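You operate a simulated robot arm through the tools that you are given. There is no shell and no other tool.

The job below is to be done with a simulated two-armed robot. You get a single attempt, and the scene is never put back.

TASK
Test the window: unlock, open, shut, then turn the handle up. Where these are worked on the way, their far stop is far enough and under half their travel is too little: window handle.
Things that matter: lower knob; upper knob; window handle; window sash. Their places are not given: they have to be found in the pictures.

Only the result counts: the job must be done as asked and must still hold three seconds after the hand-in. Knocking over, shifting, dropping, spilling or breaking anything else fails it.

THE ROBOT
Two 7-joint arms with fingered hands on one trunk that stands fixed in place. Base frame: the origin is at the foot of the trunk, x ahead of it, y to its left, z up; the work surface is at about z = 860. Units: mm, degrees, N and s.
The left shoulder is at [70, 145, 1212], the right one opposite. With the tool pointing down near the work surface each hand reaches from about 380 to 780 mm from the base axis, measured 20 degrees to its own side. Payload 3.5 kg a hand.
The tool frame of a hand sits at the grasp point between the pads (the TCP): z along the fingers, y along the line on which they close. The tips reach 25 mm beyond it. The gripper opens to 88 mm. The gripper's body begins 29 mm behind the TCP. The gripper is a hand of 4 fingers: y runs from the thumb to the fingers, the wrist lies at [-13, -97, -162] in the tool frame, and closing takes about 1.5 s.
Orientation is told as [roll, pitch, yaw] about the base's x, y, z axes, in that order, counted from this pose: with the fingers straight down and the wrist toward the robot, the tool's x, y and z point along [0, 1, 0], [1, 0, 0] and [0, 0, -1] of the base frame.

THE INTERFACE
- The arms move only by the tool drive_tool. It takes "left_motion", "right_motion" or both (then of equal length, played together; a hand with none holds still); each is a list of rows, each an object of numbers (a shift or turn left out is 0, a gripper value left out holds the last): "dx", "dy", "dz": the shift along the tool's x, y, z in units of 500 mm (1.0 is 500 mm); "wx", "wy", "wz": the turn, a rotation vector about the tool's x, y, z in units of 45 degrees (1.0 is 45 degrees). In form: [{"dx": .., "dy": .., "dz": .., "wx": .., "wy": .., "wz": ..}, ...]. A call has 1 to 20 rows; each row is the pose to reach, as a shift and turn from the pose commanded when the call began, along the tool's axes at that moment. "left_hand" and "right_hand" are, for a hand that has rows, the opening, from 0 (shut) to 1 (fully open), set as the call begins (left out, the last holds). A call with a number of a shift or a turn outside -1 to 1 is refused whole. A row lasts 0.2 s, in which the tool goes at most 50 mm and 8.6 degrees; a call with a longer step from one row to the next is refused whole, and so is a gripper value outside its range. A pose out of reach is approached as far as the arm can. The call stops where the force on the tool passes 50 N (or 10 N more than at its start, if that is more) or the arm is blocked; 0.2 s more then pass. Each finger travels about 45 mm/s and halts on what it meets, pressing with about 25 N; the grip force reading is that of the motor and also rises with nothing between the fingers. The clock runs only during rows and for 0.2 s after the last one: add rows that repeat a pose to give the fingers time. The reply holds the time, the measured pose of the TCP, the force on the tool along the base axes, the opening and the grip force, in the units named above and with some noise, with the torque about the TCP (base axes, N m) and any sound that the robot's microphone picked up.
- Cameras (640 x 400 px; columns grow to the right, rows downward): "scene" is now at [142.5, -39.3, 1529.2]; the picture's right is [-0.44, -0.90, 0.00], its down [-0.47, 0.23, -0.85] and it looks along [0.76, -0.37, -0.53] (base axes); focal length 332 px, centre (320, 200). "left" rides on the left gripper at [-64, -83, -98] in its tool frame; the picture's right is [-0.62, -0.37, 0.69], its down [0.71, -0.63, 0.30] and it looks along [0.32, 0.68, 0.65] (tool axes); focal length 265 px, centre (320, 200). "right" rides on the right gripper at [64, -83, -98] in its tool frame; the picture's right is [-0.62, 0.37, -0.69], its down [-0.71, -0.63, 0.30] and it looks along [-0.32, 0.68, 0.65] (tool axes); focal length 265 px, centre (320, 200).
- camera(camera): a new picture of that camera. It takes no simulated time.
- raise_lower(by): slides the trunk up (or, below 0, down) by that many mm; the arms and the scene camera ride with it, the base frame stays. It gives what a move gives, with no picture.
- finger_targets(index, middle, ring, thumb_bend, thumb_turn, hand): sets how far each is bent, from 0 (flat) to 1 (curled in); at 0.3 the hand is open as for a grip, at 0.7 the pads meet at the TCP. One left out holds its place. A second passes; each finger stops where it meets its share of the squeeze, and holds until it gets a number again. A gripper value or a shape takes the hand back. It gives what a move gives, with no picture; readings hold the bend of each and the force on the fingers (four entries, about 0 where the hand has none), thumb and palm. thumb_turn goes from beside the hand (0) to across from the fingers (1), as for a grip.
- preshape(shape, hand): the hand has 4 fingers and takes this shape, open, in about a second: jaw (thumb against the fingers, like two jaws); tri (thumb and two fingers); tip (a fingertip pinch); poke (one finger out to press); point (the index stretched); flat (the hand flat); cup (the hand cupped); fist (a fist). The gripper value then closes the fingers along that shape, each until it touches; the sizes above hold for jaw. It gives what a move gives, with no picture.
- pan_tilt(pan, tilt): turns the head with the scene camera to pan (to the left, within 86 degrees either way) and tilt (down, from -29 to 69), counted from straight ahead of the robot. It gives what a move gives.
- measure_at(camera, pixels): for up to 12 pixels [column, row] of the newest picture of that camera ("zoom" is the newest enlarged one), the place [x, y, z] in the base frame of the surface seen there, good to about 2 mm, but the place of the scene camera against the robot may be out by one fixed shift of up to 18 mm in any direction. It takes no simulated time.
- inspect(camera, box): a new picture of the part [left, top, right, bottom] of that camera's present view, enlarged. It takes no simulated time.
- hand_in(): hands the job in; it is judged then, once.

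Unless the task says otherwise, let go and move clear before handing in.

The tools are called as name(argument=value, ...) on one line, values as JSON. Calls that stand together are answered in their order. drive_tool: Moves the arms, as the interface text tells. Its arguments: {"type":"object","properties":{"left_motion":{"type":"array","items":{"type":"object","properties":{"dx":{"type":"number"},"dy":{"type":"number"},"dz":{"type":"number"},"wx":{"type":"number"},"wy":{"type":"number"},"wz":{"type":"number"}}}},"left_hand":{"type":"number"},"right_motion":{"type":"array","items":{"type":"object","properties":{"dx":{"type":"number"},"dy":{"type":"number"},"dz":{"type":"number"},"wx":{"type":"number"},"wy":{"type":"number"},"wz":{"type":"number"}}}},"right_hand":{"type":"number"}},"required":[]} The other tools are called the same way: raise_lower (by) slides the trunk up or down; preshape (shape, hand) gives the hand a shape; finger_targets (index, middle, ring, thumb_bend, thumb_turn, hand) moves the fingers one by one; pan_tilt (pan, tilt) turns the head that bears the scene camera; camera (camera) takes a picture; measure_at (camera, pixels) gives the place of the surface under pixels of a picture; inspect (camera, box) takes an enlarged picture of a part of a camera's view; hand_in () hands the job in.

At the start:

```text
t: 0.0
left_ee_pos: [468.3, 3.3, 1380.5]
left_tool_rot: [0.0, 0.0, 0.0]
left_force: [0.5, 0.1, 0.2]
left_torque: [0.0, -0.01, -0.01]
left_width: 87.6
left_gripper_force: 0.0
left_shape: jaw
left_bend: [0.3, 0.3, 0.3, 0.3, 0.98]
left_finger forces: [0.0, 0.1, 0.0, 0.0, 0.0, 0.0]
right_ee_pos: [430.1, -393.2, 1380.1]
right_tool_rot: [0.1, 0.0, 0.0]
right_force: [-0.3, 0.0, 0.8]
right_torque: [0.05, 0.0, 0.01]
right_width: 87.4
right_gripper_force: 0.0
right_shape: jaw
right_bend: [0.3, 0.3, 0.3, 0.3, 0.98]
right_finger forces: [0.0, 0.1, 0.0, 0.0, 0.0, 0.0]
trunk travel left (down, up): [-775.0, 65.0]
head pan, tilt: [-25.9, 31.9]
```

scene: 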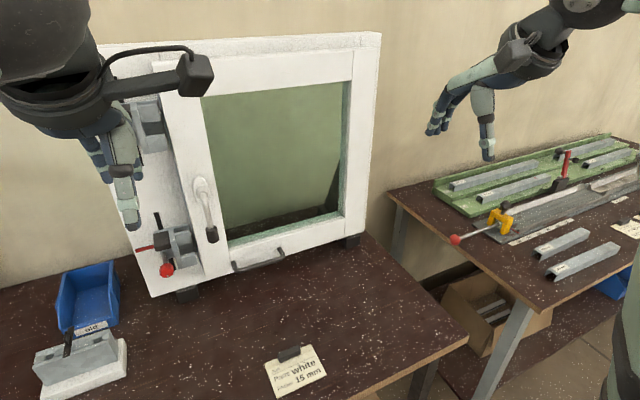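
right: 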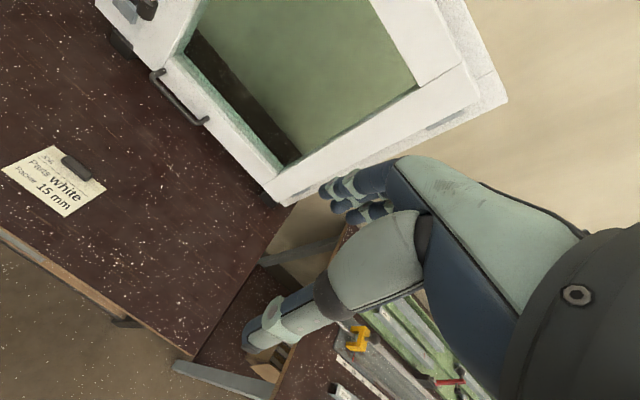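
left: 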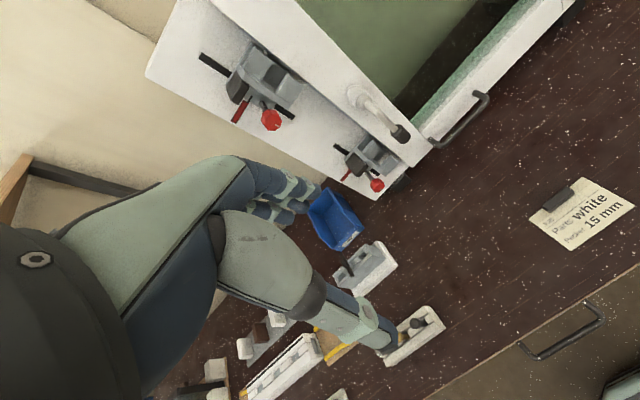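

The scene picture shows the window with its handle near (205,210), hanging down, a lower clamp with red knob at (166,270), and an upper one partly hidden behind the left hand. I'll look closer with zooms from both cameras.

inspect(camera="scene", box=[90, 70, 290, 310])

inspect(camera="left", box=[180, 20, 440, 220])

```text
1.67 times, centred on (190, 190) of scene
```

zoom: 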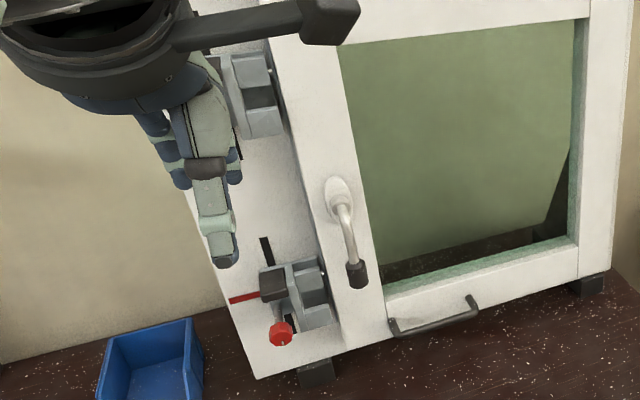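

```text
2.00 times, centred on (310, 120) of left
```

zoom: 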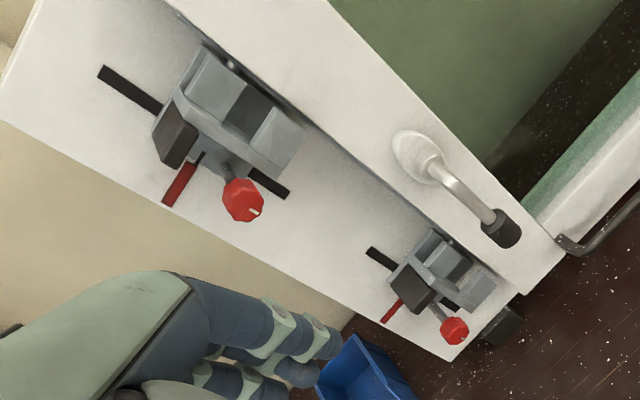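

The left zoom shows two lock blocks with red knobs carrying white marks at (242,200) and (454,330), the handle hub at (415,155) and its grip at (500,228). I'll measure these.

measure_at(camera="zoom", pixels=[[242, 195], [253, 212], [225, 168], [118, 85], [275, 185], [178, 185], [175, 140], [240, 85], [415, 155], [445, 175], [480, 208], [502, 228]])

measure_at(camera="left", pixels=[[377, 184], [381, 189], [364, 174], [343, 150], [347, 177], [356, 162], [372, 145], [387, 160], [398, 165], [200, 90], [300, 140], [400, 195]])

measure_at(camera="scene", pixels=[[166, 269], [199, 187], [212, 235], [235, 265], [285, 250], [215, 120], [355, 200], [280, 150], [375, 50], [110, 60], [240, 190], [345, 130]])

```text
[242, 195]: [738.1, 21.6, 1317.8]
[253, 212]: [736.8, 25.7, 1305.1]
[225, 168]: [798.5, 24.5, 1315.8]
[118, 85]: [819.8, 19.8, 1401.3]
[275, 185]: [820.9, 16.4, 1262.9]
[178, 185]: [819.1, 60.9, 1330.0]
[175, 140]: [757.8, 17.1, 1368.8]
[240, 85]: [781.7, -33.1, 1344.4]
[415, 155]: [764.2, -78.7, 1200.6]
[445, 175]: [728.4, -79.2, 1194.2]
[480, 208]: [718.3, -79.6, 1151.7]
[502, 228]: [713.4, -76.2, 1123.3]
```

```text
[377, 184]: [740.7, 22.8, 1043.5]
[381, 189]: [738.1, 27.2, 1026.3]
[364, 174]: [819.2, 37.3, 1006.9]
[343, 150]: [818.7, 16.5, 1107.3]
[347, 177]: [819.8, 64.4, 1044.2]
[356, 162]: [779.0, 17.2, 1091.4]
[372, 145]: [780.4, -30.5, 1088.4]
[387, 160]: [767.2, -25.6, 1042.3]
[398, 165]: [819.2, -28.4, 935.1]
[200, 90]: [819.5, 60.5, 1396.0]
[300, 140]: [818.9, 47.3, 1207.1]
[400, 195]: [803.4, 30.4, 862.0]
```

```text
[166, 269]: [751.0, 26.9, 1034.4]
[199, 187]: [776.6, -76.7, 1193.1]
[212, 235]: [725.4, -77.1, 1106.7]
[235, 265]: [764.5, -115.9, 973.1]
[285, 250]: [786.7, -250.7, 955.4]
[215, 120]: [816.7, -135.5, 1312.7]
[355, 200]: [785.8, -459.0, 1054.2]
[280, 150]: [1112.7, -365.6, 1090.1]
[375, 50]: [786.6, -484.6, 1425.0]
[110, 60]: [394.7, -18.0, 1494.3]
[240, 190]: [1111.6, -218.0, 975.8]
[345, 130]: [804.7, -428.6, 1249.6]
```

The handle hub is near (768,-79,1198), with its grip hanging down to about z 1110. The knobs are near (738,22,1312) and (739,24,1035). I'll move the left hand aside and turn the head to see the locks head-on.

drive_tool(left_motion=[{"dx": 0.08}, {"dx": 0.16}, {"dx": 0.24}, {"dx": 0.32}, {"dx": 0.4}, {"dx": 0.48}])

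raise_lower(by=-150)

pan_tilt(pan=-10, tilt=18)

camera(camera="scene")

camera(camera="left")

```text
t: 1.4
left_ee_pos: [468.5, 245.6, 1379.7]
left_tool_rot: [0.1, 0.2, -0.1]
left_force: [0.3, -0.1, -0.5]
left_torque: [-0.04, -0.01, 0.02]
left_width: 87.6
left_gripper_force: 0.1
left_shape: jaw
left_bend: [0.3, 0.3, 0.3, 0.3, 0.98]
left_finger forces: [0.0, 0.0, 0.1, 0.1, 0.0, 0.0]
right_ee_pos: [429.4, -391.0, 1381.1]
right_tool_rot: [-0.2, 0.0, -0.1]
right_force: [0.3, 0.5, -0.5]
right_torque: [-0.02, -0.02, 0.01]
right_width: 87.7
right_gripper_force: 0.0
right_shape: jaw
right_bend: [0.3, 0.3, 0.3, 0.3, 0.98]
right_finger forces: [0.0, 0.0, 0.0, 0.0, 0.0, 0.0]
trunk travel left (down, up): [-775.0, 65.0]
head pan, tilt: [-25.9, 31.9]
```

```text
t: 3.1
left_ee_pos: [468.1, 243.2, 1231.1]
left_tool_rot: [0.1, 0.1, 0.0]
left_force: [-0.6, -1.1, 0.3]
left_torque: [-0.01, 0.01, 0.03]
left_width: 87.3
left_gripper_force: 0.0
left_shape: jaw
left_bend: [0.3, 0.3, 0.3, 0.3, 0.98]
left_finger forces: [0.0, 0.1, 0.0, 0.0, 0.1, 0.1]
right_ee_pos: [429.5, -392.3, 1231.5]
right_tool_rot: [0.1, 0.0, 0.1]
right_force: [-0.1, -0.2, -0.3]
right_torque: [0.0, -0.04, -0.01]
right_width: 87.8
right_gripper_force: 0.1
right_shape: jaw
right_bend: [0.3, 0.3, 0.3, 0.3, 0.98]
right_finger forces: [0.0, 0.1, 0.0, 0.0, 0.1, 0.0]
trunk travel left (down, up): [-625.0, 215.0]
head pan, tilt: [-25.9, 31.9]
```

```text
t: 3.9
left_ee_pos: [467.6, 243.7, 1230.6]
left_tool_rot: [0.0, -0.1, 0.0]
left_force: [-0.5, 0.7, -0.5]
left_torque: [0.0, 0.01, -0.02]
left_width: 87.6
left_gripper_force: 0.0
left_shape: jaw
left_bend: [0.3, 0.3, 0.3, 0.3, 0.98]
left_finger forces: [0.0, 0.0, 0.0, 0.1, 0.0, 0.0]
right_ee_pos: [429.6, -392.2, 1230.8]
right_tool_rot: [0.0, 0.0, 0.1]
right_force: [0.3, -0.3, 0.4]
right_torque: [0.02, -0.01, 0.01]
right_width: 88.0
right_gripper_force: 0.0
right_shape: jaw
right_bend: [0.3, 0.3, 0.3, 0.3, 0.98]
right_finger forces: [0.0, 0.1, 0.0, 0.0, 0.0, 0.0]
trunk travel left (down, up): [-625.0, 215.0]
head pan, tilt: [-10.0, 18.0]
```

```text
taken
```

scene: 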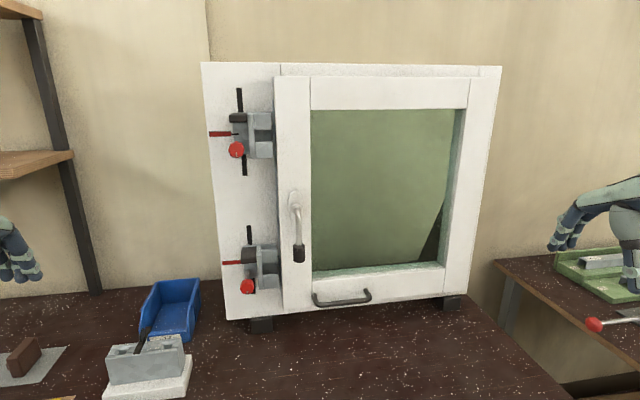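

```text
taken
```

left: 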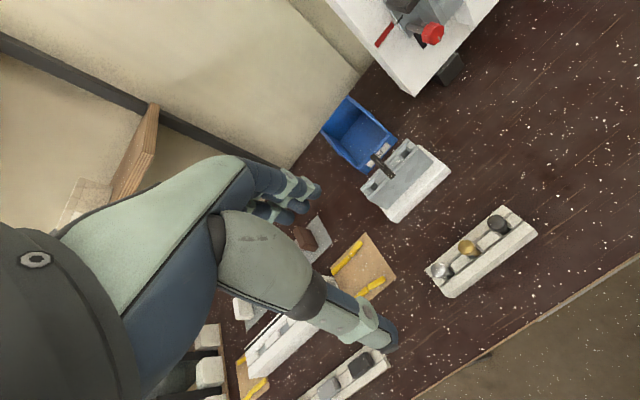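

inspect(camera="scene", box=[200, 80, 290, 180])

inspect(camera="scene", box=[205, 210, 325, 320])

```text
4.00 times, centred on (245, 130) of scene
```

zoom: 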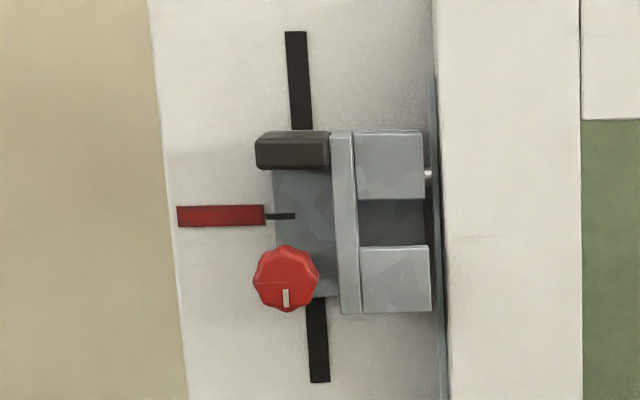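

```text
3.64 times, centred on (265, 265) of scene
```

zoom: 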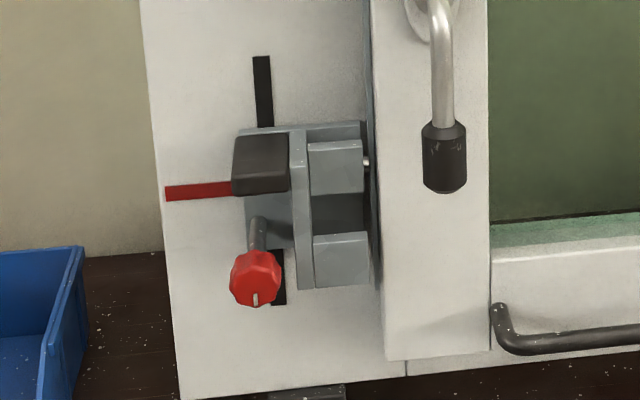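

Each lock has a red star knob with a white mark pointing down. There are black marks above and below it and a red mark to the left. I'll measure one zoom of the upper lock to find the knob axis relative to the marks.

inspect(camera="scene", box=[205, 210, 325, 320])

measure_at(camera="zoom", pixels=[[254, 275], [258, 230], [258, 60], [264, 120], [279, 295], [170, 195], [225, 190], [260, 165], [300, 200], [335, 170], [340, 260], [366, 162]])

measure_at(camera="zoom", pixels=[[445, 50], [445, 135], [445, 185], [420, 15], [420, 250], [378, 300], [430, 350], [500, 315], [560, 340], [600, 340], [560, 300], [275, 200]])

inspect(camera="scene", box=[200, 80, 290, 180])

measure_at(camera="zoom", pixels=[[285, 275], [296, 40], [300, 120], [313, 315], [320, 378], [185, 215], [262, 215], [285, 215], [290, 150], [310, 230], [390, 160], [390, 220]])

```text
3.64 times, centred on (265, 265) of scene
```

zoom: 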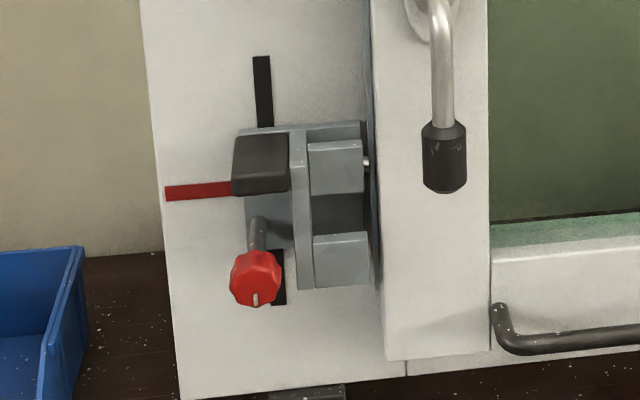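

```text
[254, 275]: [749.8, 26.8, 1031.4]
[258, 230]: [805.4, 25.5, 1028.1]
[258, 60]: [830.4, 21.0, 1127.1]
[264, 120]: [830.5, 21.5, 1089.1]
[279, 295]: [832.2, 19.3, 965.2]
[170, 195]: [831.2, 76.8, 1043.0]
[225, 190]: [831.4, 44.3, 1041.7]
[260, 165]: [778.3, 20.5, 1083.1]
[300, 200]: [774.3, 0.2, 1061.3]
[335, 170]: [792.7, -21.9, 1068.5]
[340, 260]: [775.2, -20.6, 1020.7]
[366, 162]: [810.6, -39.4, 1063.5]
```

```text
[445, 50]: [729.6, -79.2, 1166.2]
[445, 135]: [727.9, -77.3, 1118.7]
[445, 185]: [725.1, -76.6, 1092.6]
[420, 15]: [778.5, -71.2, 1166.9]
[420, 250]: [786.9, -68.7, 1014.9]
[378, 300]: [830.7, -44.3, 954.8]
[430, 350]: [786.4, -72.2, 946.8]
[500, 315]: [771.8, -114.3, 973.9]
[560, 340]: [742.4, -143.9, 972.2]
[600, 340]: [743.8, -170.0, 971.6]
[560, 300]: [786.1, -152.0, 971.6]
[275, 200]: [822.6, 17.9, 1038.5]
```

```text
4.00 times, centred on (245, 130) of scene
```

zoom: 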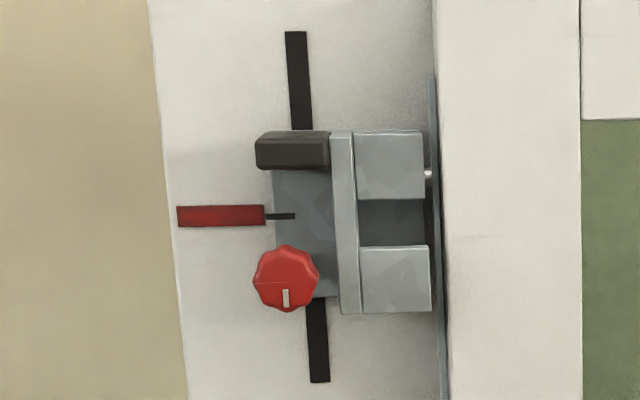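

```text
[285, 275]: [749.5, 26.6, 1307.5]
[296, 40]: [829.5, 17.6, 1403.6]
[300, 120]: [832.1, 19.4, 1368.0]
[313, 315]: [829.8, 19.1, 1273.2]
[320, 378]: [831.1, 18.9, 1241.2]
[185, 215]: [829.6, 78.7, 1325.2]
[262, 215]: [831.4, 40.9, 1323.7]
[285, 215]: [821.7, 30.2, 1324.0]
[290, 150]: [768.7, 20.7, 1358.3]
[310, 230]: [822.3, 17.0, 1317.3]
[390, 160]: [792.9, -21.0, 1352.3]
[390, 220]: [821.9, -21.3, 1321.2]
```

The scene camera reads the board at x≈831 and the left hand camera reads it at 819, so the scene camera is out by about +11 mm in x. Next I'll turn the left hand to point forward, in two 45° turns, so its camera can look at the locks close up.

drive_tool(left_motion=[{"wx": -0.18}, {"wx": -0.36}, {"wx": -0.54}, {"wx": -0.72}, {"wx": -0.9}, {"wx": -1.0}])

drive_tool(left_motion=[{"wx": -0.18}, {"wx": -0.36}, {"wx": -0.54}, {"wx": -0.72}, {"wx": -0.9}, {"wx": -1.0}])

camera(camera="left")

camera(camera="scene")

```text
t: 5.3
left_ee_pos: [468.2, 243.7, 1229.9]
left_tool_rot: [-0.1, -45.1, 0.1]
left_force: [-0.1, -0.6, 0.2]
left_torque: [0.0, 0.01, -0.01]
left_width: 87.7
left_gripper_force: 0.0
left_shape: jaw
left_bend: [0.3, 0.3, 0.3, 0.3, 0.98]
left_finger forces: [0.0, 0.0, 0.1, 0.0, 0.1, 0.1]
right_ee_pos: [430.9, -392.7, 1231.4]
right_tool_rot: [0.1, -0.1, 0.0]
right_force: [-1.7, 0.1, 0.2]
right_torque: [-0.02, 0.0, -0.02]
right_width: 87.7
right_gripper_force: 0.1
right_shape: jaw
right_bend: [0.3, 0.3, 0.3, 0.3, 0.98]
right_finger forces: [0.0, 0.0, 0.0, 0.0, 0.1, 0.0]
trunk travel left (down, up): [-625.0, 215.0]
head pan, tilt: [-10.0, 18.0]
```

```text
t: 6.7
left_ee_pos: [471.4, 233.5, 1230.9]
left_tool_rot: [28.5, -87.4, -29.6]
left_force: [-0.2, -0.6, 0.6]
left_torque: [0.02, 0.02, -0.04]
left_width: 87.8
left_gripper_force: 0.0
left_shape: jaw
left_bend: [0.3, 0.3, 0.3, 0.3, 0.98]
left_finger forces: [0.0, 0.0, 0.1, 0.0, 0.0, 0.0]
left hand out of reach, approached as far as the arm can: row 5, 6
right_ee_pos: [432.2, -393.7, 1229.9]
right_tool_rot: [0.0, 0.1, -0.1]
right_force: [0.4, -0.2, -0.2]
right_torque: [-0.03, 0.02, -0.02]
right_width: 87.8
right_gripper_force: 0.1
right_shape: jaw
right_bend: [0.3, 0.3, 0.3, 0.3, 0.98]
right_finger forces: [0.0, 0.0, 0.0, 0.0, 0.0, 0.0]
trunk travel left (down, up): [-625.0, 215.0]
head pan, tilt: [-10.0, 18.0]
```

```text
taken
```

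left: 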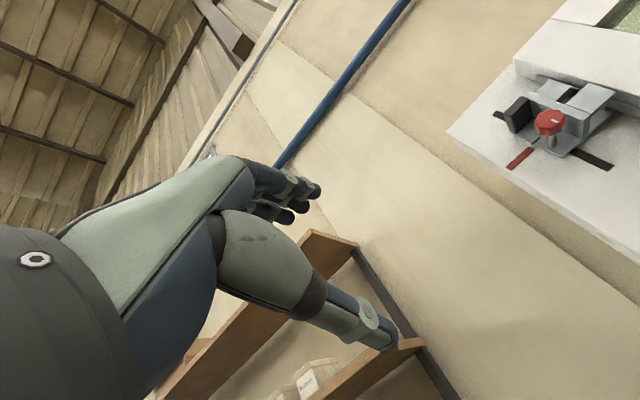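

```text
taken
```

scene: 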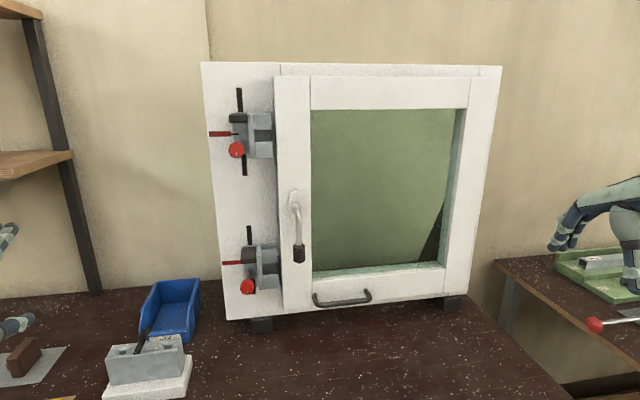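

From below left, the upper lock is visible around (555,120). I'll zoom in on it.

inspect(camera="left", box=[470, 60, 640, 190])

```text
3.08 times, centred on (555, 125) of left
```

zoom: 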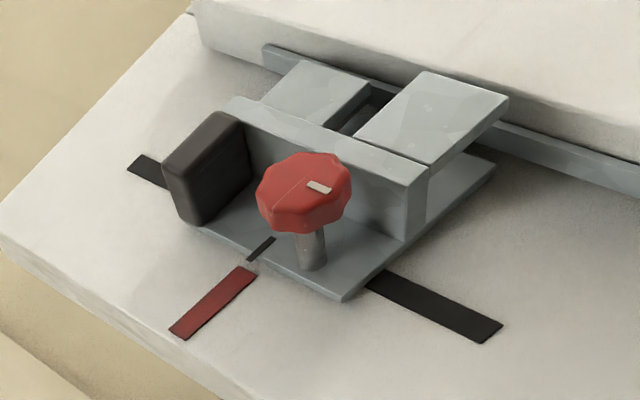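

This view makes the lock clear. A carriage with a tick mark points at a red mark on the board. It carries a dark block, two jaws with a gap between them, and the red star knob on a shaft. I'll measure its parts from the hand camera.

measure_at(camera="zoom", pixels=[[303, 190], [262, 195], [345, 180], [320, 158], [300, 228], [312, 255], [205, 165], [215, 118], [262, 250], [330, 285], [400, 180], [420, 130]])

measure_at(camera="zoom", pixels=[[320, 95], [370, 110], [368, 95], [245, 275], [180, 330], [140, 162], [495, 330], [580, 150], [500, 60], [425, 170], [345, 300], [230, 115]])

inspect(camera="scene", box=[240, 100, 290, 170])

inspect(camera="scene", box=[240, 230, 300, 300])

```text
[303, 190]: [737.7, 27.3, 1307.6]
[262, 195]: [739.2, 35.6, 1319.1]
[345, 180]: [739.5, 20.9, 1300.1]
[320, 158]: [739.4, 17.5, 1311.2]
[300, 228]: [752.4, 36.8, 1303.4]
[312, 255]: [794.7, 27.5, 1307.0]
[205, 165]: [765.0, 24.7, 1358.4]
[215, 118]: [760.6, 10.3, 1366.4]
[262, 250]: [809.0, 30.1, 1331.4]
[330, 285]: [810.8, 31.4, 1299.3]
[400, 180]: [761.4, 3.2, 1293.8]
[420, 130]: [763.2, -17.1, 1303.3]
```

```text
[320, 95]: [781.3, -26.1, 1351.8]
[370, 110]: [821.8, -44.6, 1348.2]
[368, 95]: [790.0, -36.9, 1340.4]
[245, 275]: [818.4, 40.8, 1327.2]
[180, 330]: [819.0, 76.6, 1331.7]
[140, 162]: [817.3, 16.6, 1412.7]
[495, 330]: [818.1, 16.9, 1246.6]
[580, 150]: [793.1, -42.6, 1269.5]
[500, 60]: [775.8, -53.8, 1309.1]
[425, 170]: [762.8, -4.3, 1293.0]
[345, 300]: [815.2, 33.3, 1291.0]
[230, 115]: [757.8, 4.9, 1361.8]
```

```text
5.71 times, centred on (265, 135) of scene
```

zoom: 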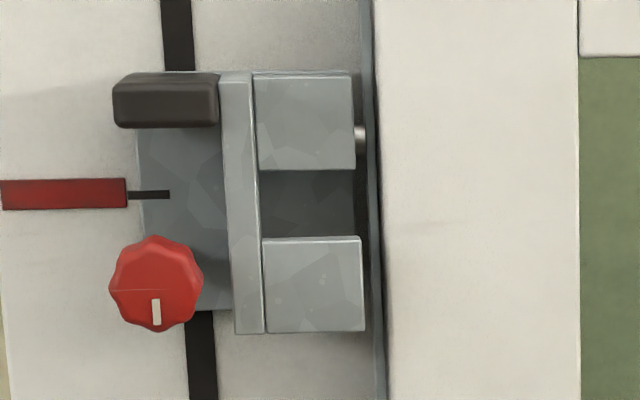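

```text
5.71 times, centred on (270, 265) of scene
```

zoom: 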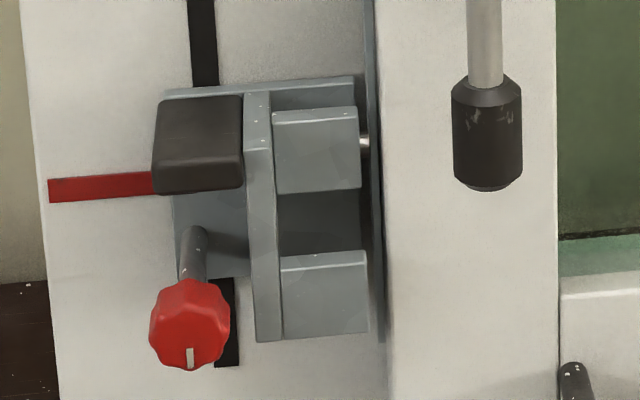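

The silver pin at the sash edge (361,140 in the upper zoom) sits behind the keeper's upper jaw, just above the gap. The window handle probably moves these pins up and down to line up with the gap. The knobs look like clamp screws for the keepers, so I'll leave them alone and try the handle first. I'll close the left hand and bring it just left of the lever.

drive_tool(left_motion=[{"dx": -0.06, "dy": -0.03, "dz": 0.04}, {"dx": -0.12, "dy": -0.06, "dz": 0.08}, {"dx": -0.18, "dy": -0.09, "dz": 0.12}, {"dx": -0.24, "dy": -0.12, "dz": 0.16}, {"dx": -0.3, "dy": -0.15, "dz": 0.2}, {"dx": -0.36, "dy": -0.18, "dz": 0.24}, {"dx": -0.42, "dy": -0.21, "dz": 0.28}, {"dx": -0.48, "dy": -0.21, "dz": 0.3}], left_hand=0)

camera(camera="left")

camera(camera="scene")

```text
t: 8.5
left_ee_pos: [620.4, -7.2, 1128.5]
left_tool_rot: [60.4, -89.9, -60.4]
left_force: [-1.1, -0.4, -1.1]
left_torque: [-0.03, -0.01, 0.03]
left_width: 0.1
left_gripper_force: 25.6
left_shape: jaw
left_bend: [0.7, 0.7, 0.7, 0.38, 1.0]
left_finger forces: [0.0, 0.1, 0.0, 0.0, 0.0, 0.0]
left hand out of reach, approached as far as the arm can: row 3, 4
right_ee_pos: [431.3, -394.7, 1229.7]
right_tool_rot: [0.1, 0.0, 0.0]
right_force: [0.6, -0.7, 0.5]
right_torque: [0.02, -0.01, 0.01]
right_width: 87.6
right_gripper_force: 0.0
right_shape: jaw
right_bend: [0.3, 0.3, 0.3, 0.3, 0.98]
right_finger forces: [0.0, 0.0, 0.0, 0.1, 0.0, 0.0]
trunk travel left (down, up): [-625.0, 215.0]
head pan, tilt: [-10.0, 18.0]
```

```text
taken
```

left: 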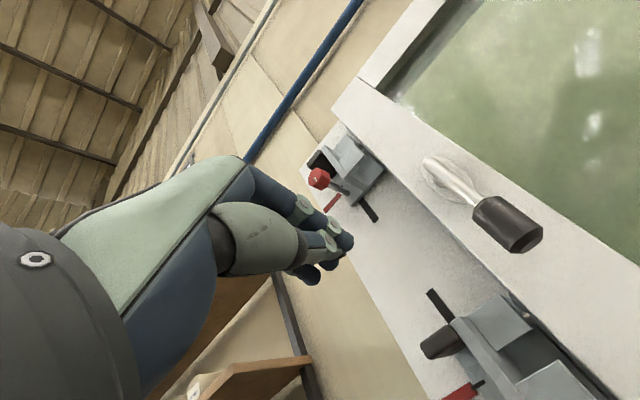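

```text
taken
```

scene: 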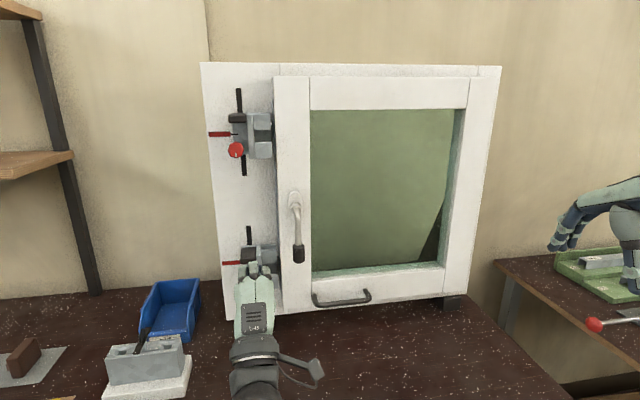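

The closed left hand now points forward at (620,-7,1128) and the lever is in clear view. I'll measure the lever and fingertips with the hand camera.

measure_at(camera="left", pixels=[[448, 182], [470, 195], [490, 205], [508, 224], [525, 240], [497, 222], [515, 206], [340, 240], [308, 272], [420, 120], [330, 226], [495, 245]])

inspect(camera="left", box=[260, 120, 560, 308])

```text
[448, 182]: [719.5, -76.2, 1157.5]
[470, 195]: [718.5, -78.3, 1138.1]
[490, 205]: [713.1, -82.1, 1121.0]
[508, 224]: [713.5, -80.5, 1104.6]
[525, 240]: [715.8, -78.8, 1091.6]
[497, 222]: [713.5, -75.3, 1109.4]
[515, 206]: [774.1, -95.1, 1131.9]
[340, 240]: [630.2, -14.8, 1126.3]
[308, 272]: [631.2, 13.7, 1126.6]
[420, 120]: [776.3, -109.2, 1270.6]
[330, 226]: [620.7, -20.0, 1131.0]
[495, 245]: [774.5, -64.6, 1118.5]
```

```text
2.13 times, centred on (410, 214) of left
```

zoom: 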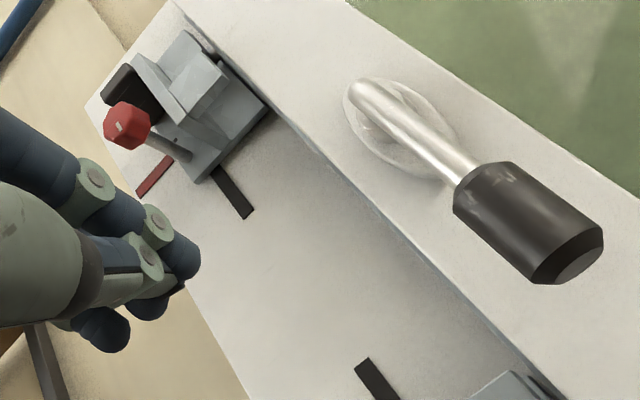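

The lever axis is near y -78, its grip centre is at x≈723, and its end is at z≈1090. My fingertip edge is at about TCP y −20. I'll advance to lever depth on its left side, then push right.

drive_tool(left_motion=[{"dx": -0.02, "dy": -0.01, "dz": 0.08}, {"dx": -0.03, "dy": -0.02, "dz": 0.14}, {"dx": -0.04, "dy": -0.02, "dz": 0.2}, {"dx": -0.06, "dy": -0.02, "dz": 0.204}])

drive_tool(left_motion=[{"dx": -0.02}, {"dx": -0.04}, {"dx": -0.06}, {"dx": -0.08}, {"dx": -0.1}])

camera(camera="scene")

```text
t: 9.5
left_ee_pos: [720.4, -34.3, 1118.7]
left_tool_rot: [55.2, -90.0, -55.3]
left_force: [-0.5, 0.3, -0.3]
left_torque: [-0.01, 0.0, 0.01]
left_width: 0.0
left_gripper_force: 24.9
left_shape: jaw
left_bend: [0.7, 0.7, 0.7, 0.38, 1.0]
left_finger forces: [0.0, 0.1, 0.0, 0.0, 0.0, 0.0]
right_ee_pos: [430.1, -393.6, 1231.3]
right_tool_rot: [0.0, 0.0, 0.0]
right_force: [0.9, -0.4, 0.2]
right_torque: [0.01, -0.02, 0.01]
right_width: 87.7
right_gripper_force: 0.1
right_shape: jaw
right_bend: [0.3, 0.3, 0.3, 0.3, 0.98]
right_finger forces: [0.0, 0.1, 0.0, 0.0, 0.0, 0.0]
trunk travel left (down, up): [-625.0, 215.0]
head pan, tilt: [-10.0, 18.0]
```

```text
t: 10.7
left_ee_pos: [717.9, -83.9, 1116.7]
left_tool_rot: [-4.7, -89.9, 4.7]
left_force: [0.1, -0.3, 0.7]
left_torque: [0.01, -0.01, 0.0]
left_width: 0.2
left_gripper_force: 25.4
left_shape: jaw
left_bend: [0.7, 0.7, 0.7, 0.38, 1.0]
left_finger forces: [0.0, 0.0, 0.0, 0.0, 0.1, 0.1]
right_ee_pos: [430.9, -392.6, 1230.7]
right_tool_rot: [0.0, 0.1, 0.0]
right_force: [0.0, -0.4, -0.4]
right_torque: [-0.01, -0.02, -0.03]
right_width: 87.8
right_gripper_force: 0.3
right_shape: jaw
right_bend: [0.3, 0.3, 0.3, 0.3, 0.98]
right_finger forces: [0.0, 0.0, 0.0, 0.1, 0.0, 0.0]
trunk travel left (down, up): [-625.0, 215.0]
head pan, tilt: [-10.0, 18.0]
```

```text
taken
```

scene: 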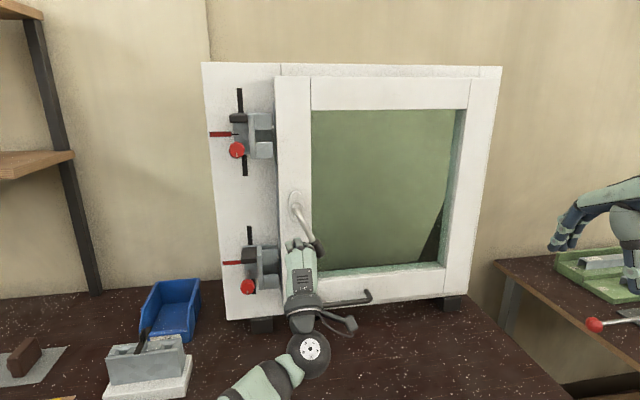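

The lever swung right freely, with almost no force. I'll keep following its arc until it is level with the hub.

drive_tool(left_motion=[{"dx": -0.031, "dy": 0.002}, {"dx": -0.062, "dy": 0.006}, {"dx": -0.082, "dy": 0.018}, {"dx": -0.102, "dy": 0.032}, {"dx": -0.112, "dy": 0.045}, {"dx": -0.122, "dy": 0.058}, {"dx": -0.13, "dy": 0.072}, {"dx": -0.136, "dy": 0.086}])

camera(camera="scene")

inspect(camera="scene", box=[220, 90, 380, 300])

```text
t: 12.5
left_ee_pos: [716.2, -124.2, 1142.0]
left_tool_rot: [-1.3, -90.1, 1.3]
left_force: [0.0, 0.3, -1.0]
left_torque: [-0.02, 0.02, 0.0]
left_width: 0.0
left_gripper_force: 24.9
left_shape: jaw
left_bend: [0.7, 0.7, 0.7, 0.38, 1.0]
left_finger forces: [0.0, 0.0, 0.1, 0.1, 0.0, 0.0]
left hand out of reach, approached as far as the arm can: row 3, 4, 5, 6, 7, 8
right_ee_pos: [429.3, -393.2, 1231.9]
right_tool_rot: [-0.1, 0.0, 0.0]
right_force: [0.2, 0.6, -0.2]
right_torque: [0.0, -0.03, -0.01]
right_width: 87.5
right_gripper_force: 0.1
right_shape: jaw
right_bend: [0.3, 0.3, 0.3, 0.3, 0.98]
right_finger forces: [0.0, 0.0, 0.0, 0.1, 0.1, 0.1]
trunk travel left (down, up): [-625.0, 215.0]
head pan, tilt: [-10.0, 18.0]
```

```text
taken
```

scene: 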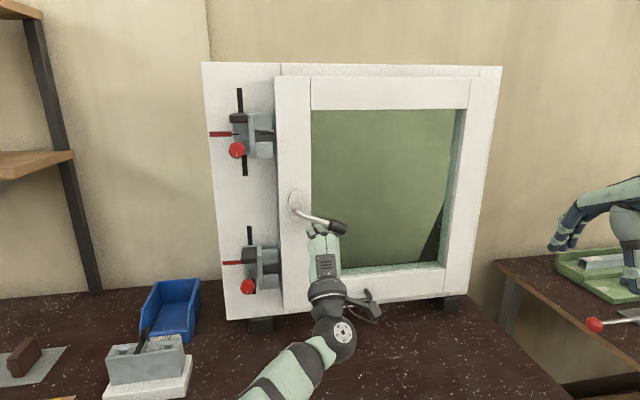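

```text
1.90 times, centred on (300, 195) of scene
```

zoom: 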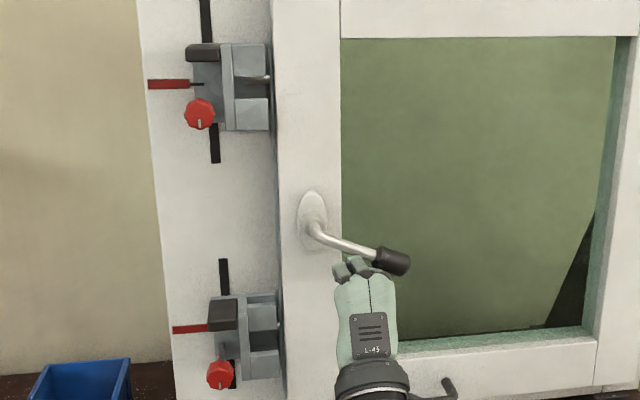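

The lever is about 70° round and the upper pin now looks close to the gap, so the handle does drive the pins. The arm has reached a limit in this orientation. I'll yaw the hand to the right so the wrist comes back within reach.

drive_tool(left_motion=[{"wy": -0.16}, {"wy": -0.32}, {"wy": -0.48}, {"wy": -0.64}])

inspect(camera="scene", box=[220, 90, 380, 300])

```text
t: 13.5
left_ee_pos: [717.5, -121.6, 1140.4]
left_tool_rot: [-40.9, -90.0, 11.9]
left_force: [-0.4, 0.7, 0.1]
left_torque: [0.0, -0.01, -0.03]
left_width: 0.0
left_gripper_force: 25.4
left_shape: jaw
left_bend: [0.7, 0.7, 0.7, 0.38, 1.0]
left_finger forces: [0.1, 0.1, 0.0, 0.0, 0.0, 0.1]
right_ee_pos: [430.9, -392.3, 1229.9]
right_tool_rot: [0.0, 0.0, 0.0]
right_force: [0.2, -0.5, 0.0]
right_torque: [-0.04, 0.0, 0.01]
right_width: 87.5
right_gripper_force: 0.0
right_shape: jaw
right_bend: [0.3, 0.3, 0.3, 0.3, 0.98]
right_finger forces: [0.0, 0.0, 0.1, 0.0, 0.0, 0.1]
trunk travel left (down, up): [-625.0, 215.0]
head pan, tilt: [-10.0, 18.0]
```

```text
1.90 times, centred on (300, 195) of scene
```

zoom: 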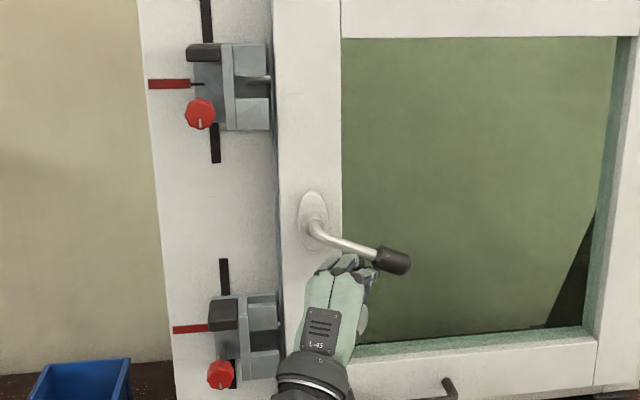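

The hand yawed about 29° and held position. I'll keep pushing the lever up to horizontal.

drive_tool(left_motion=[{"dx": -0.018, "dy": 0.02, "dz": 0.01}, {"dx": -0.028, "dy": 0.04, "dz": 0.014}, {"dx": -0.035, "dy": 0.06, "dz": 0.018}, {"dx": -0.038, "dy": 0.08, "dz": 0.02}])

inspect(camera="scene", box=[220, 90, 380, 300])

inspect(camera="scene", box=[240, 100, 290, 170])

```text
t: 14.5
left_ee_pos: [718.8, -147.2, 1181.9]
left_tool_rot: [20.1, -89.8, -48.8]
left_force: [-0.4, -1.7, -2.9]
left_torque: [-0.1, 0.0, 0.02]
left_width: 0.1
left_gripper_force: 25.1
left_shape: jaw
left_bend: [0.7, 0.7, 0.7, 0.39, 1.0]
left_finger forces: [0.0, 0.0, 3.3, 0.0, 0.0, 0.0]
right_ee_pos: [430.0, -393.2, 1230.6]
right_tool_rot: [-0.1, 0.0, -0.1]
right_force: [0.6, -0.9, -0.1]
right_torque: [-0.02, 0.01, -0.02]
right_width: 87.9
right_gripper_force: 0.1
right_shape: jaw
right_bend: [0.3, 0.3, 0.3, 0.3, 0.98]
right_finger forces: [0.0, 0.0, 0.0, 0.0, 0.0, 0.0]
trunk travel left (down, up): [-625.0, 215.0]
head pan, tilt: [-10.0, 18.0]
```

```text
1.90 times, centred on (300, 195) of scene
```

zoom: 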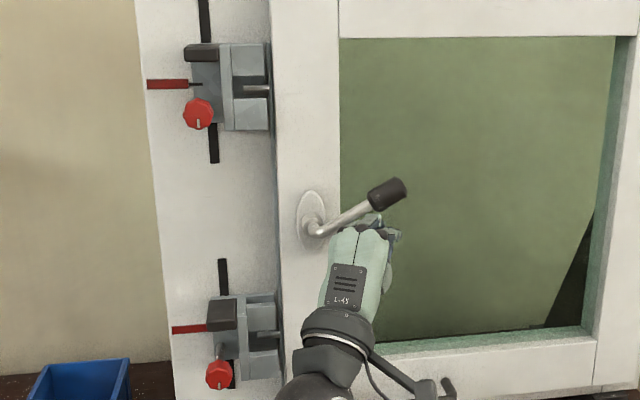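

```text
5.71 times, centred on (265, 135) of scene
```

zoom: 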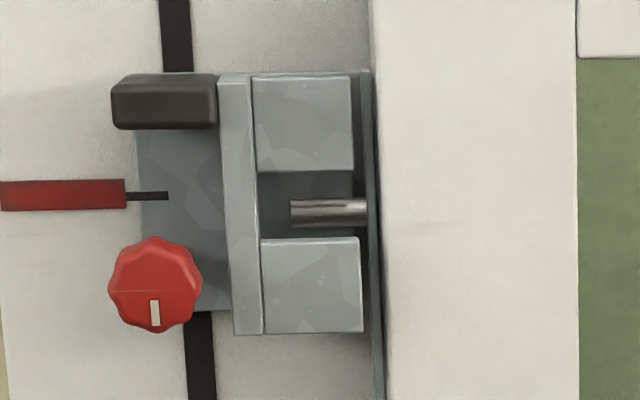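

The lever is now past horizontal and the upper pin sits in its keeper gap. I'll check the lower pin the same way.

inspect(camera="scene", box=[240, 230, 300, 300])

measure_at(camera="scene", pixels=[[300, 205], [318, 190], [268, 137], [281, 253]])

camera(camera="left")

```text
5.71 times, centred on (270, 265) of scene
```

zoom: 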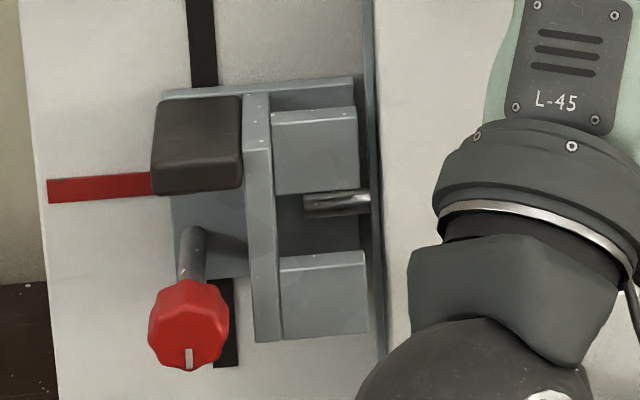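

```text
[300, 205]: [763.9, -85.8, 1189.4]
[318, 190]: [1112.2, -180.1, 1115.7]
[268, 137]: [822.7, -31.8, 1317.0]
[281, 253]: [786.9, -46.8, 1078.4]
```

```text
taken
```

left: 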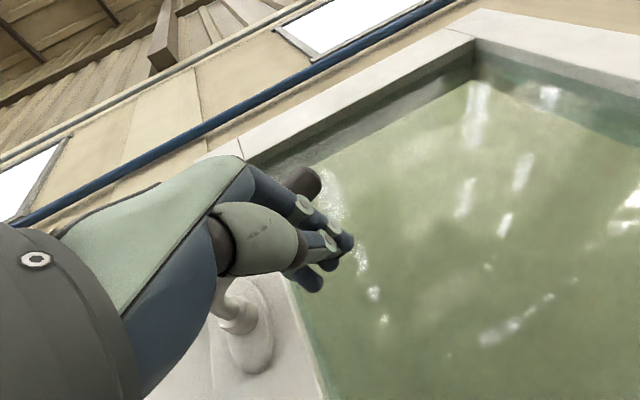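

Both pins are in their keeper gaps, slightly below centre. I'll drop the hand 25 mm to see whether the lever holds its angle on its own.

drive_tool(left_motion=[{"dy": -0.03}, {"dy": -0.06}, {"dy": -0.08}, {"dy": -0.08}])

inspect(camera="scene", box=[220, 90, 380, 300])

measure_at(camera="zoom", pixels=[[390, 195], [400, 185], [375, 200], [350, 215], [330, 228], [315, 225], [310, 205]])

```text
t: 15.5
left_ee_pos: [718.2, -146.6, 1141.5]
left_tool_rot: [5.4, -90.0, -34.2]
left_force: [-0.9, 0.4, -0.3]
left_torque: [0.0, -0.01, 0.0]
left_width: 0.0
left_gripper_force: 24.9
left_shape: jaw
left_bend: [0.7, 0.7, 0.7, 0.39, 1.0]
left_finger forces: [0.0, 0.0, 0.1, 0.0, 0.0, 0.0]
right_ee_pos: [430.4, -393.0, 1231.9]
right_tool_rot: [0.0, 0.0, 0.0]
right_force: [-0.2, -0.8, 0.0]
right_torque: [0.03, -0.02, 0.01]
right_width: 87.4
right_gripper_force: 0.1
right_shape: jaw
right_bend: [0.3, 0.3, 0.3, 0.3, 0.98]
right_finger forces: [0.1, 0.0, 0.0, 0.0, 0.0, 0.0]
trunk travel left (down, up): [-625.0, 215.0]
head pan, tilt: [-10.0, 18.0]
```

```text
1.90 times, centred on (300, 195) of scene
```

zoom: 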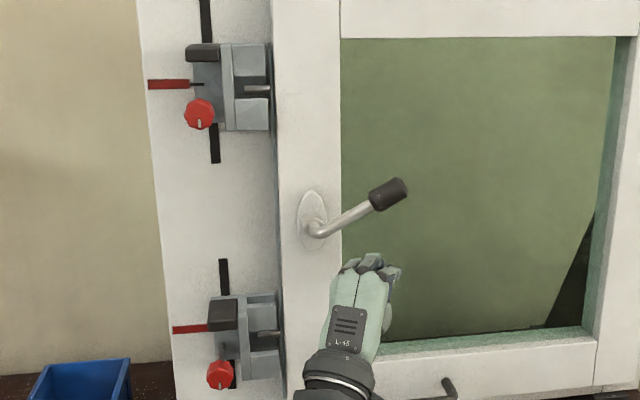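

```text
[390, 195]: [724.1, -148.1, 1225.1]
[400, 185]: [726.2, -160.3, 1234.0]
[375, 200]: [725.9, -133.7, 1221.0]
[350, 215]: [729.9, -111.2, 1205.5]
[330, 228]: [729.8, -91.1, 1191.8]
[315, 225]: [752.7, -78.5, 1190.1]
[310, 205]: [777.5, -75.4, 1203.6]
```

The lever holds its position at about 121°. I'd like the pins nearer the middle of the gaps, so I'll go over the top of the lever and press it down about 15°.

drive_tool(left_motion=[{"dz": -0.07}, {"dz": -0.14}, {"dz": -0.14, "dy": 0.08}, {"dz": -0.14, "dy": 0.16}, {"dz": -0.14, "dy": 0.24}, {"dz": -0.14, "dy": 0.31}, {"dz": -0.07, "dy": 0.31}, {"dz": 0.0, "dy": 0.31}])

drive_tool(left_motion=[{"dy": -0.03}, {"dy": -0.06}, {"dy": -0.08}, {"dy": -0.1}, {"dy": -0.115}])

inspect(camera="scene", box=[220, 90, 380, 300])

inspect(camera="scene", box=[240, 100, 290, 170])

```text
t: 17.3
left_ee_pos: [713.7, -147.1, 1295.5]
left_tool_rot: [-4.1, -89.7, -24.7]
left_force: [1.2, -0.4, -0.3]
left_torque: [-0.02, 0.01, 0.02]
left_width: 0.1
left_gripper_force: 24.7
left_shape: jaw
left_bend: [0.7, 0.7, 0.7, 0.39, 1.0]
left_finger forces: [0.0, 0.0, 0.0, 0.0, 0.0, 0.0]
left hand out of reach, approached as far as the arm can: row 8
right_ee_pos: [432.1, -394.8, 1229.8]
right_tool_rot: [0.0, 0.1, 0.0]
right_force: [-0.3, -0.4, -0.7]
right_torque: [0.05, 0.03, 0.01]
right_width: 87.6
right_gripper_force: 0.1
right_shape: jaw
right_bend: [0.3, 0.3, 0.3, 0.3, 0.98]
right_finger forces: [0.1, 0.1, 0.1, 0.1, 0.0, 0.1]
trunk travel left (down, up): [-625.0, 215.0]
head pan, tilt: [-10.0, 18.0]
```

```text
t: 18.5
left_ee_pos: [712.3, -145.0, 1240.7]
left_tool_rot: [-83.9, -90.0, 55.1]
left_force: [-0.3, 0.6, 0.7]
left_torque: [-0.02, 0.02, 0.01]
left_width: 0.2
left_gripper_force: 25.1
left_shape: jaw
left_bend: [0.7, 0.7, 0.7, 0.39, 1.0]
left_finger forces: [0.1, 0.0, 0.1, 0.0, 0.1, 0.0]
right_ee_pos: [430.3, -392.9, 1231.0]
right_tool_rot: [-0.1, 0.0, 0.0]
right_force: [0.7, -0.2, 0.4]
right_torque: [-0.03, 0.0, -0.01]
right_width: 87.5
right_gripper_force: 0.0
right_shape: jaw
right_bend: [0.3, 0.3, 0.3, 0.3, 0.98]
right_finger forces: [0.1, 0.0, 0.1, 0.2, 0.1, 0.0]
trunk travel left (down, up): [-625.0, 215.0]
head pan, tilt: [-10.0, 18.0]
```

```text
1.90 times, centred on (300, 195) of scene
```

zoom: 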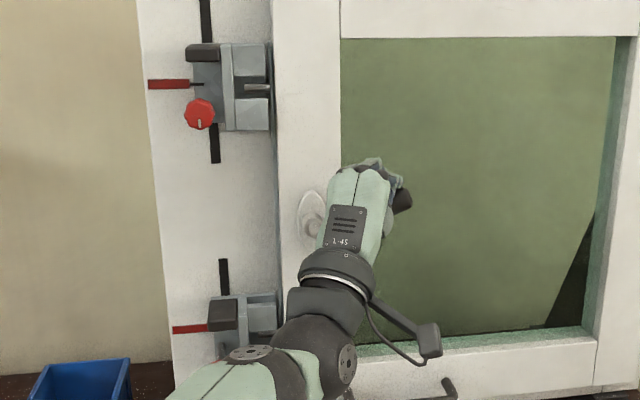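

```text
5.71 times, centred on (265, 135) of scene
```

zoom: 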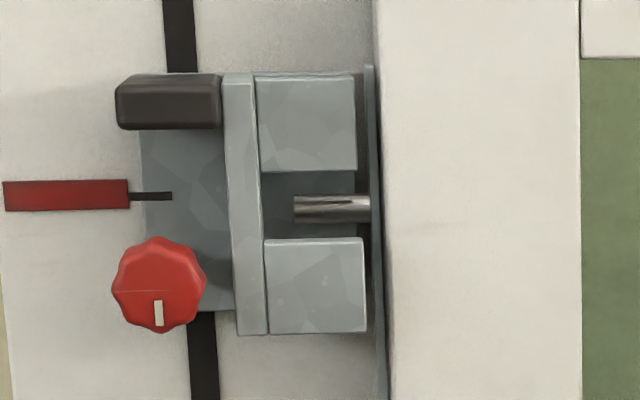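

The pin moved up slightly (213→209) and the gap centre is at about 205. I'll press down another 12 mm, then back the hand away.

drive_tool(left_motion=[{"dy": -0.012}, {"dy": -0.024}, {"dy": -0.024}])

drive_tool(left_motion=[{"dy": 0.03}, {"dy": 0.06, "dz": -0.02}, {"dy": 0.08, "dz": -0.1}, {"dy": 0.08, "dz": -0.18}, {"dy": 0.08, "dz": -0.26, "dx": 0.08}, {"dy": 0.08, "dz": -0.34, "dx": 0.16}, {"dy": 0.08, "dz": -0.4, "dx": 0.24}, {"dy": 0.08, "dz": -0.44, "dx": 0.32}, {"dy": 0.08, "dz": -0.48, "dx": 0.4}])

camera(camera="scene")

inspect(camera="scene", box=[220, 90, 380, 300])

measure_at(camera="zoom", pixels=[[390, 205], [400, 200], [375, 212], [350, 222], [330, 228], [315, 225], [310, 205]])

inspect(camera="scene", box=[240, 100, 290, 170])

inspect(camera="scene", box=[240, 230, 300, 300])

```text
t: 19.3
left_ee_pos: [712.4, -146.2, 1226.6]
left_tool_rot: [8.9, -90.0, -37.7]
left_force: [-0.7, 0.7, 0.8]
left_torque: [0.01, 0.02, 0.01]
left_width: 0.1
left_gripper_force: 25.1
left_shape: jaw
left_bend: [0.7, 0.7, 0.7, 0.39, 1.0]
left_finger forces: [0.0, 0.0, 0.0, 0.0, 0.1, 0.0]
right_ee_pos: [431.9, -392.4, 1230.0]
right_tool_rot: [0.0, 0.0, 0.0]
right_force: [-0.3, -0.2, -0.3]
right_torque: [0.0, 0.01, 0.01]
right_width: 87.6
right_gripper_force: 0.1
right_shape: jaw
right_bend: [0.3, 0.3, 0.3, 0.3, 0.98]
right_finger forces: [0.0, 0.0, 0.0, 0.0, 0.1, 0.1]
trunk travel left (down, up): [-625.0, 215.0]
head pan, tilt: [-10.0, 18.0]
```

```text
refused: row 5 steps farther than a row can; nothing moved
```

```text
taken
```

scene: 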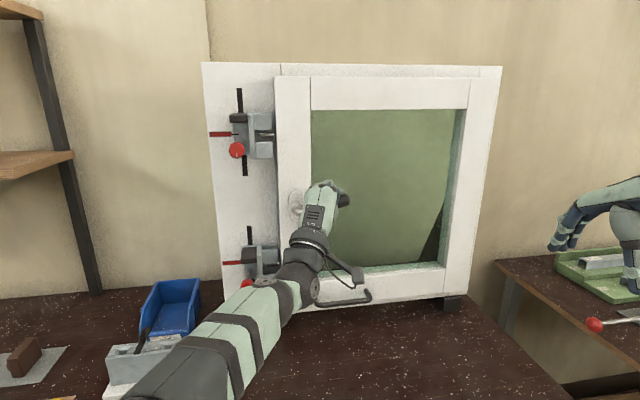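

```text
1.90 times, centred on (300, 195) of scene
```

zoom: 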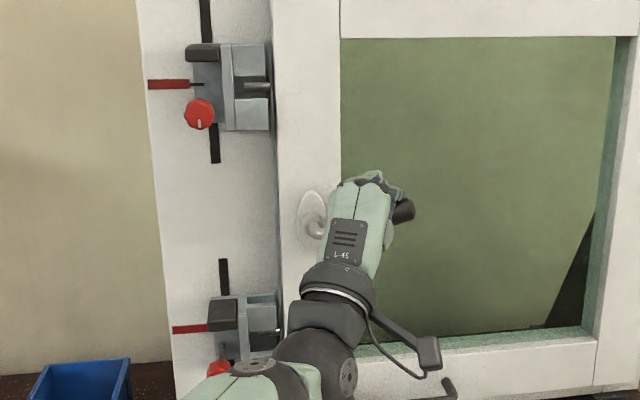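

```text
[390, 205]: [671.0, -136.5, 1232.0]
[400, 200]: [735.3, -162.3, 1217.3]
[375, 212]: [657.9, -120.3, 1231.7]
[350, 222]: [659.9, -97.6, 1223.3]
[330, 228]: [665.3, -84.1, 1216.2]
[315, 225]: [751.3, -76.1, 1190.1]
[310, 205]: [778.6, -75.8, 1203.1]
```

```text
5.71 times, centred on (265, 135) of scene
```

zoom: 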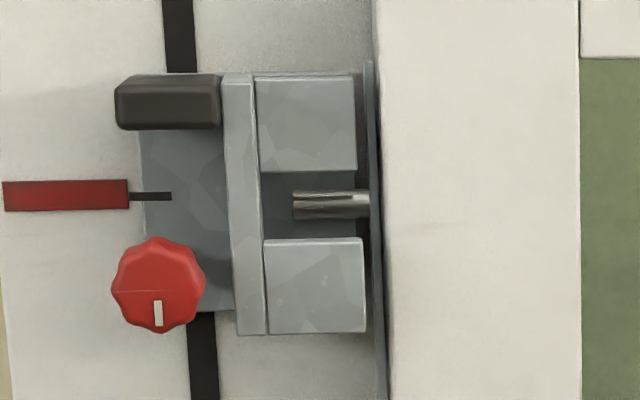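

```text
5.71 times, centred on (270, 265) of scene
```

zoom: 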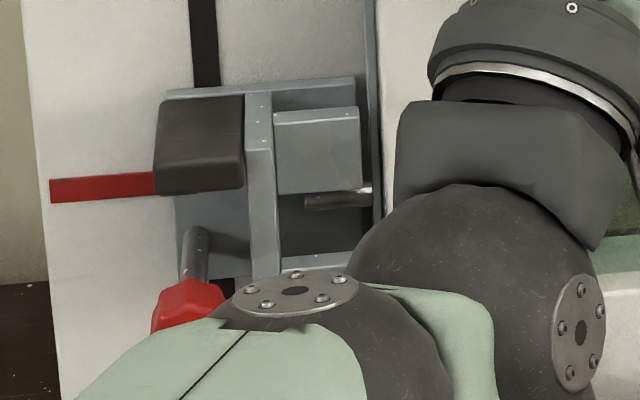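

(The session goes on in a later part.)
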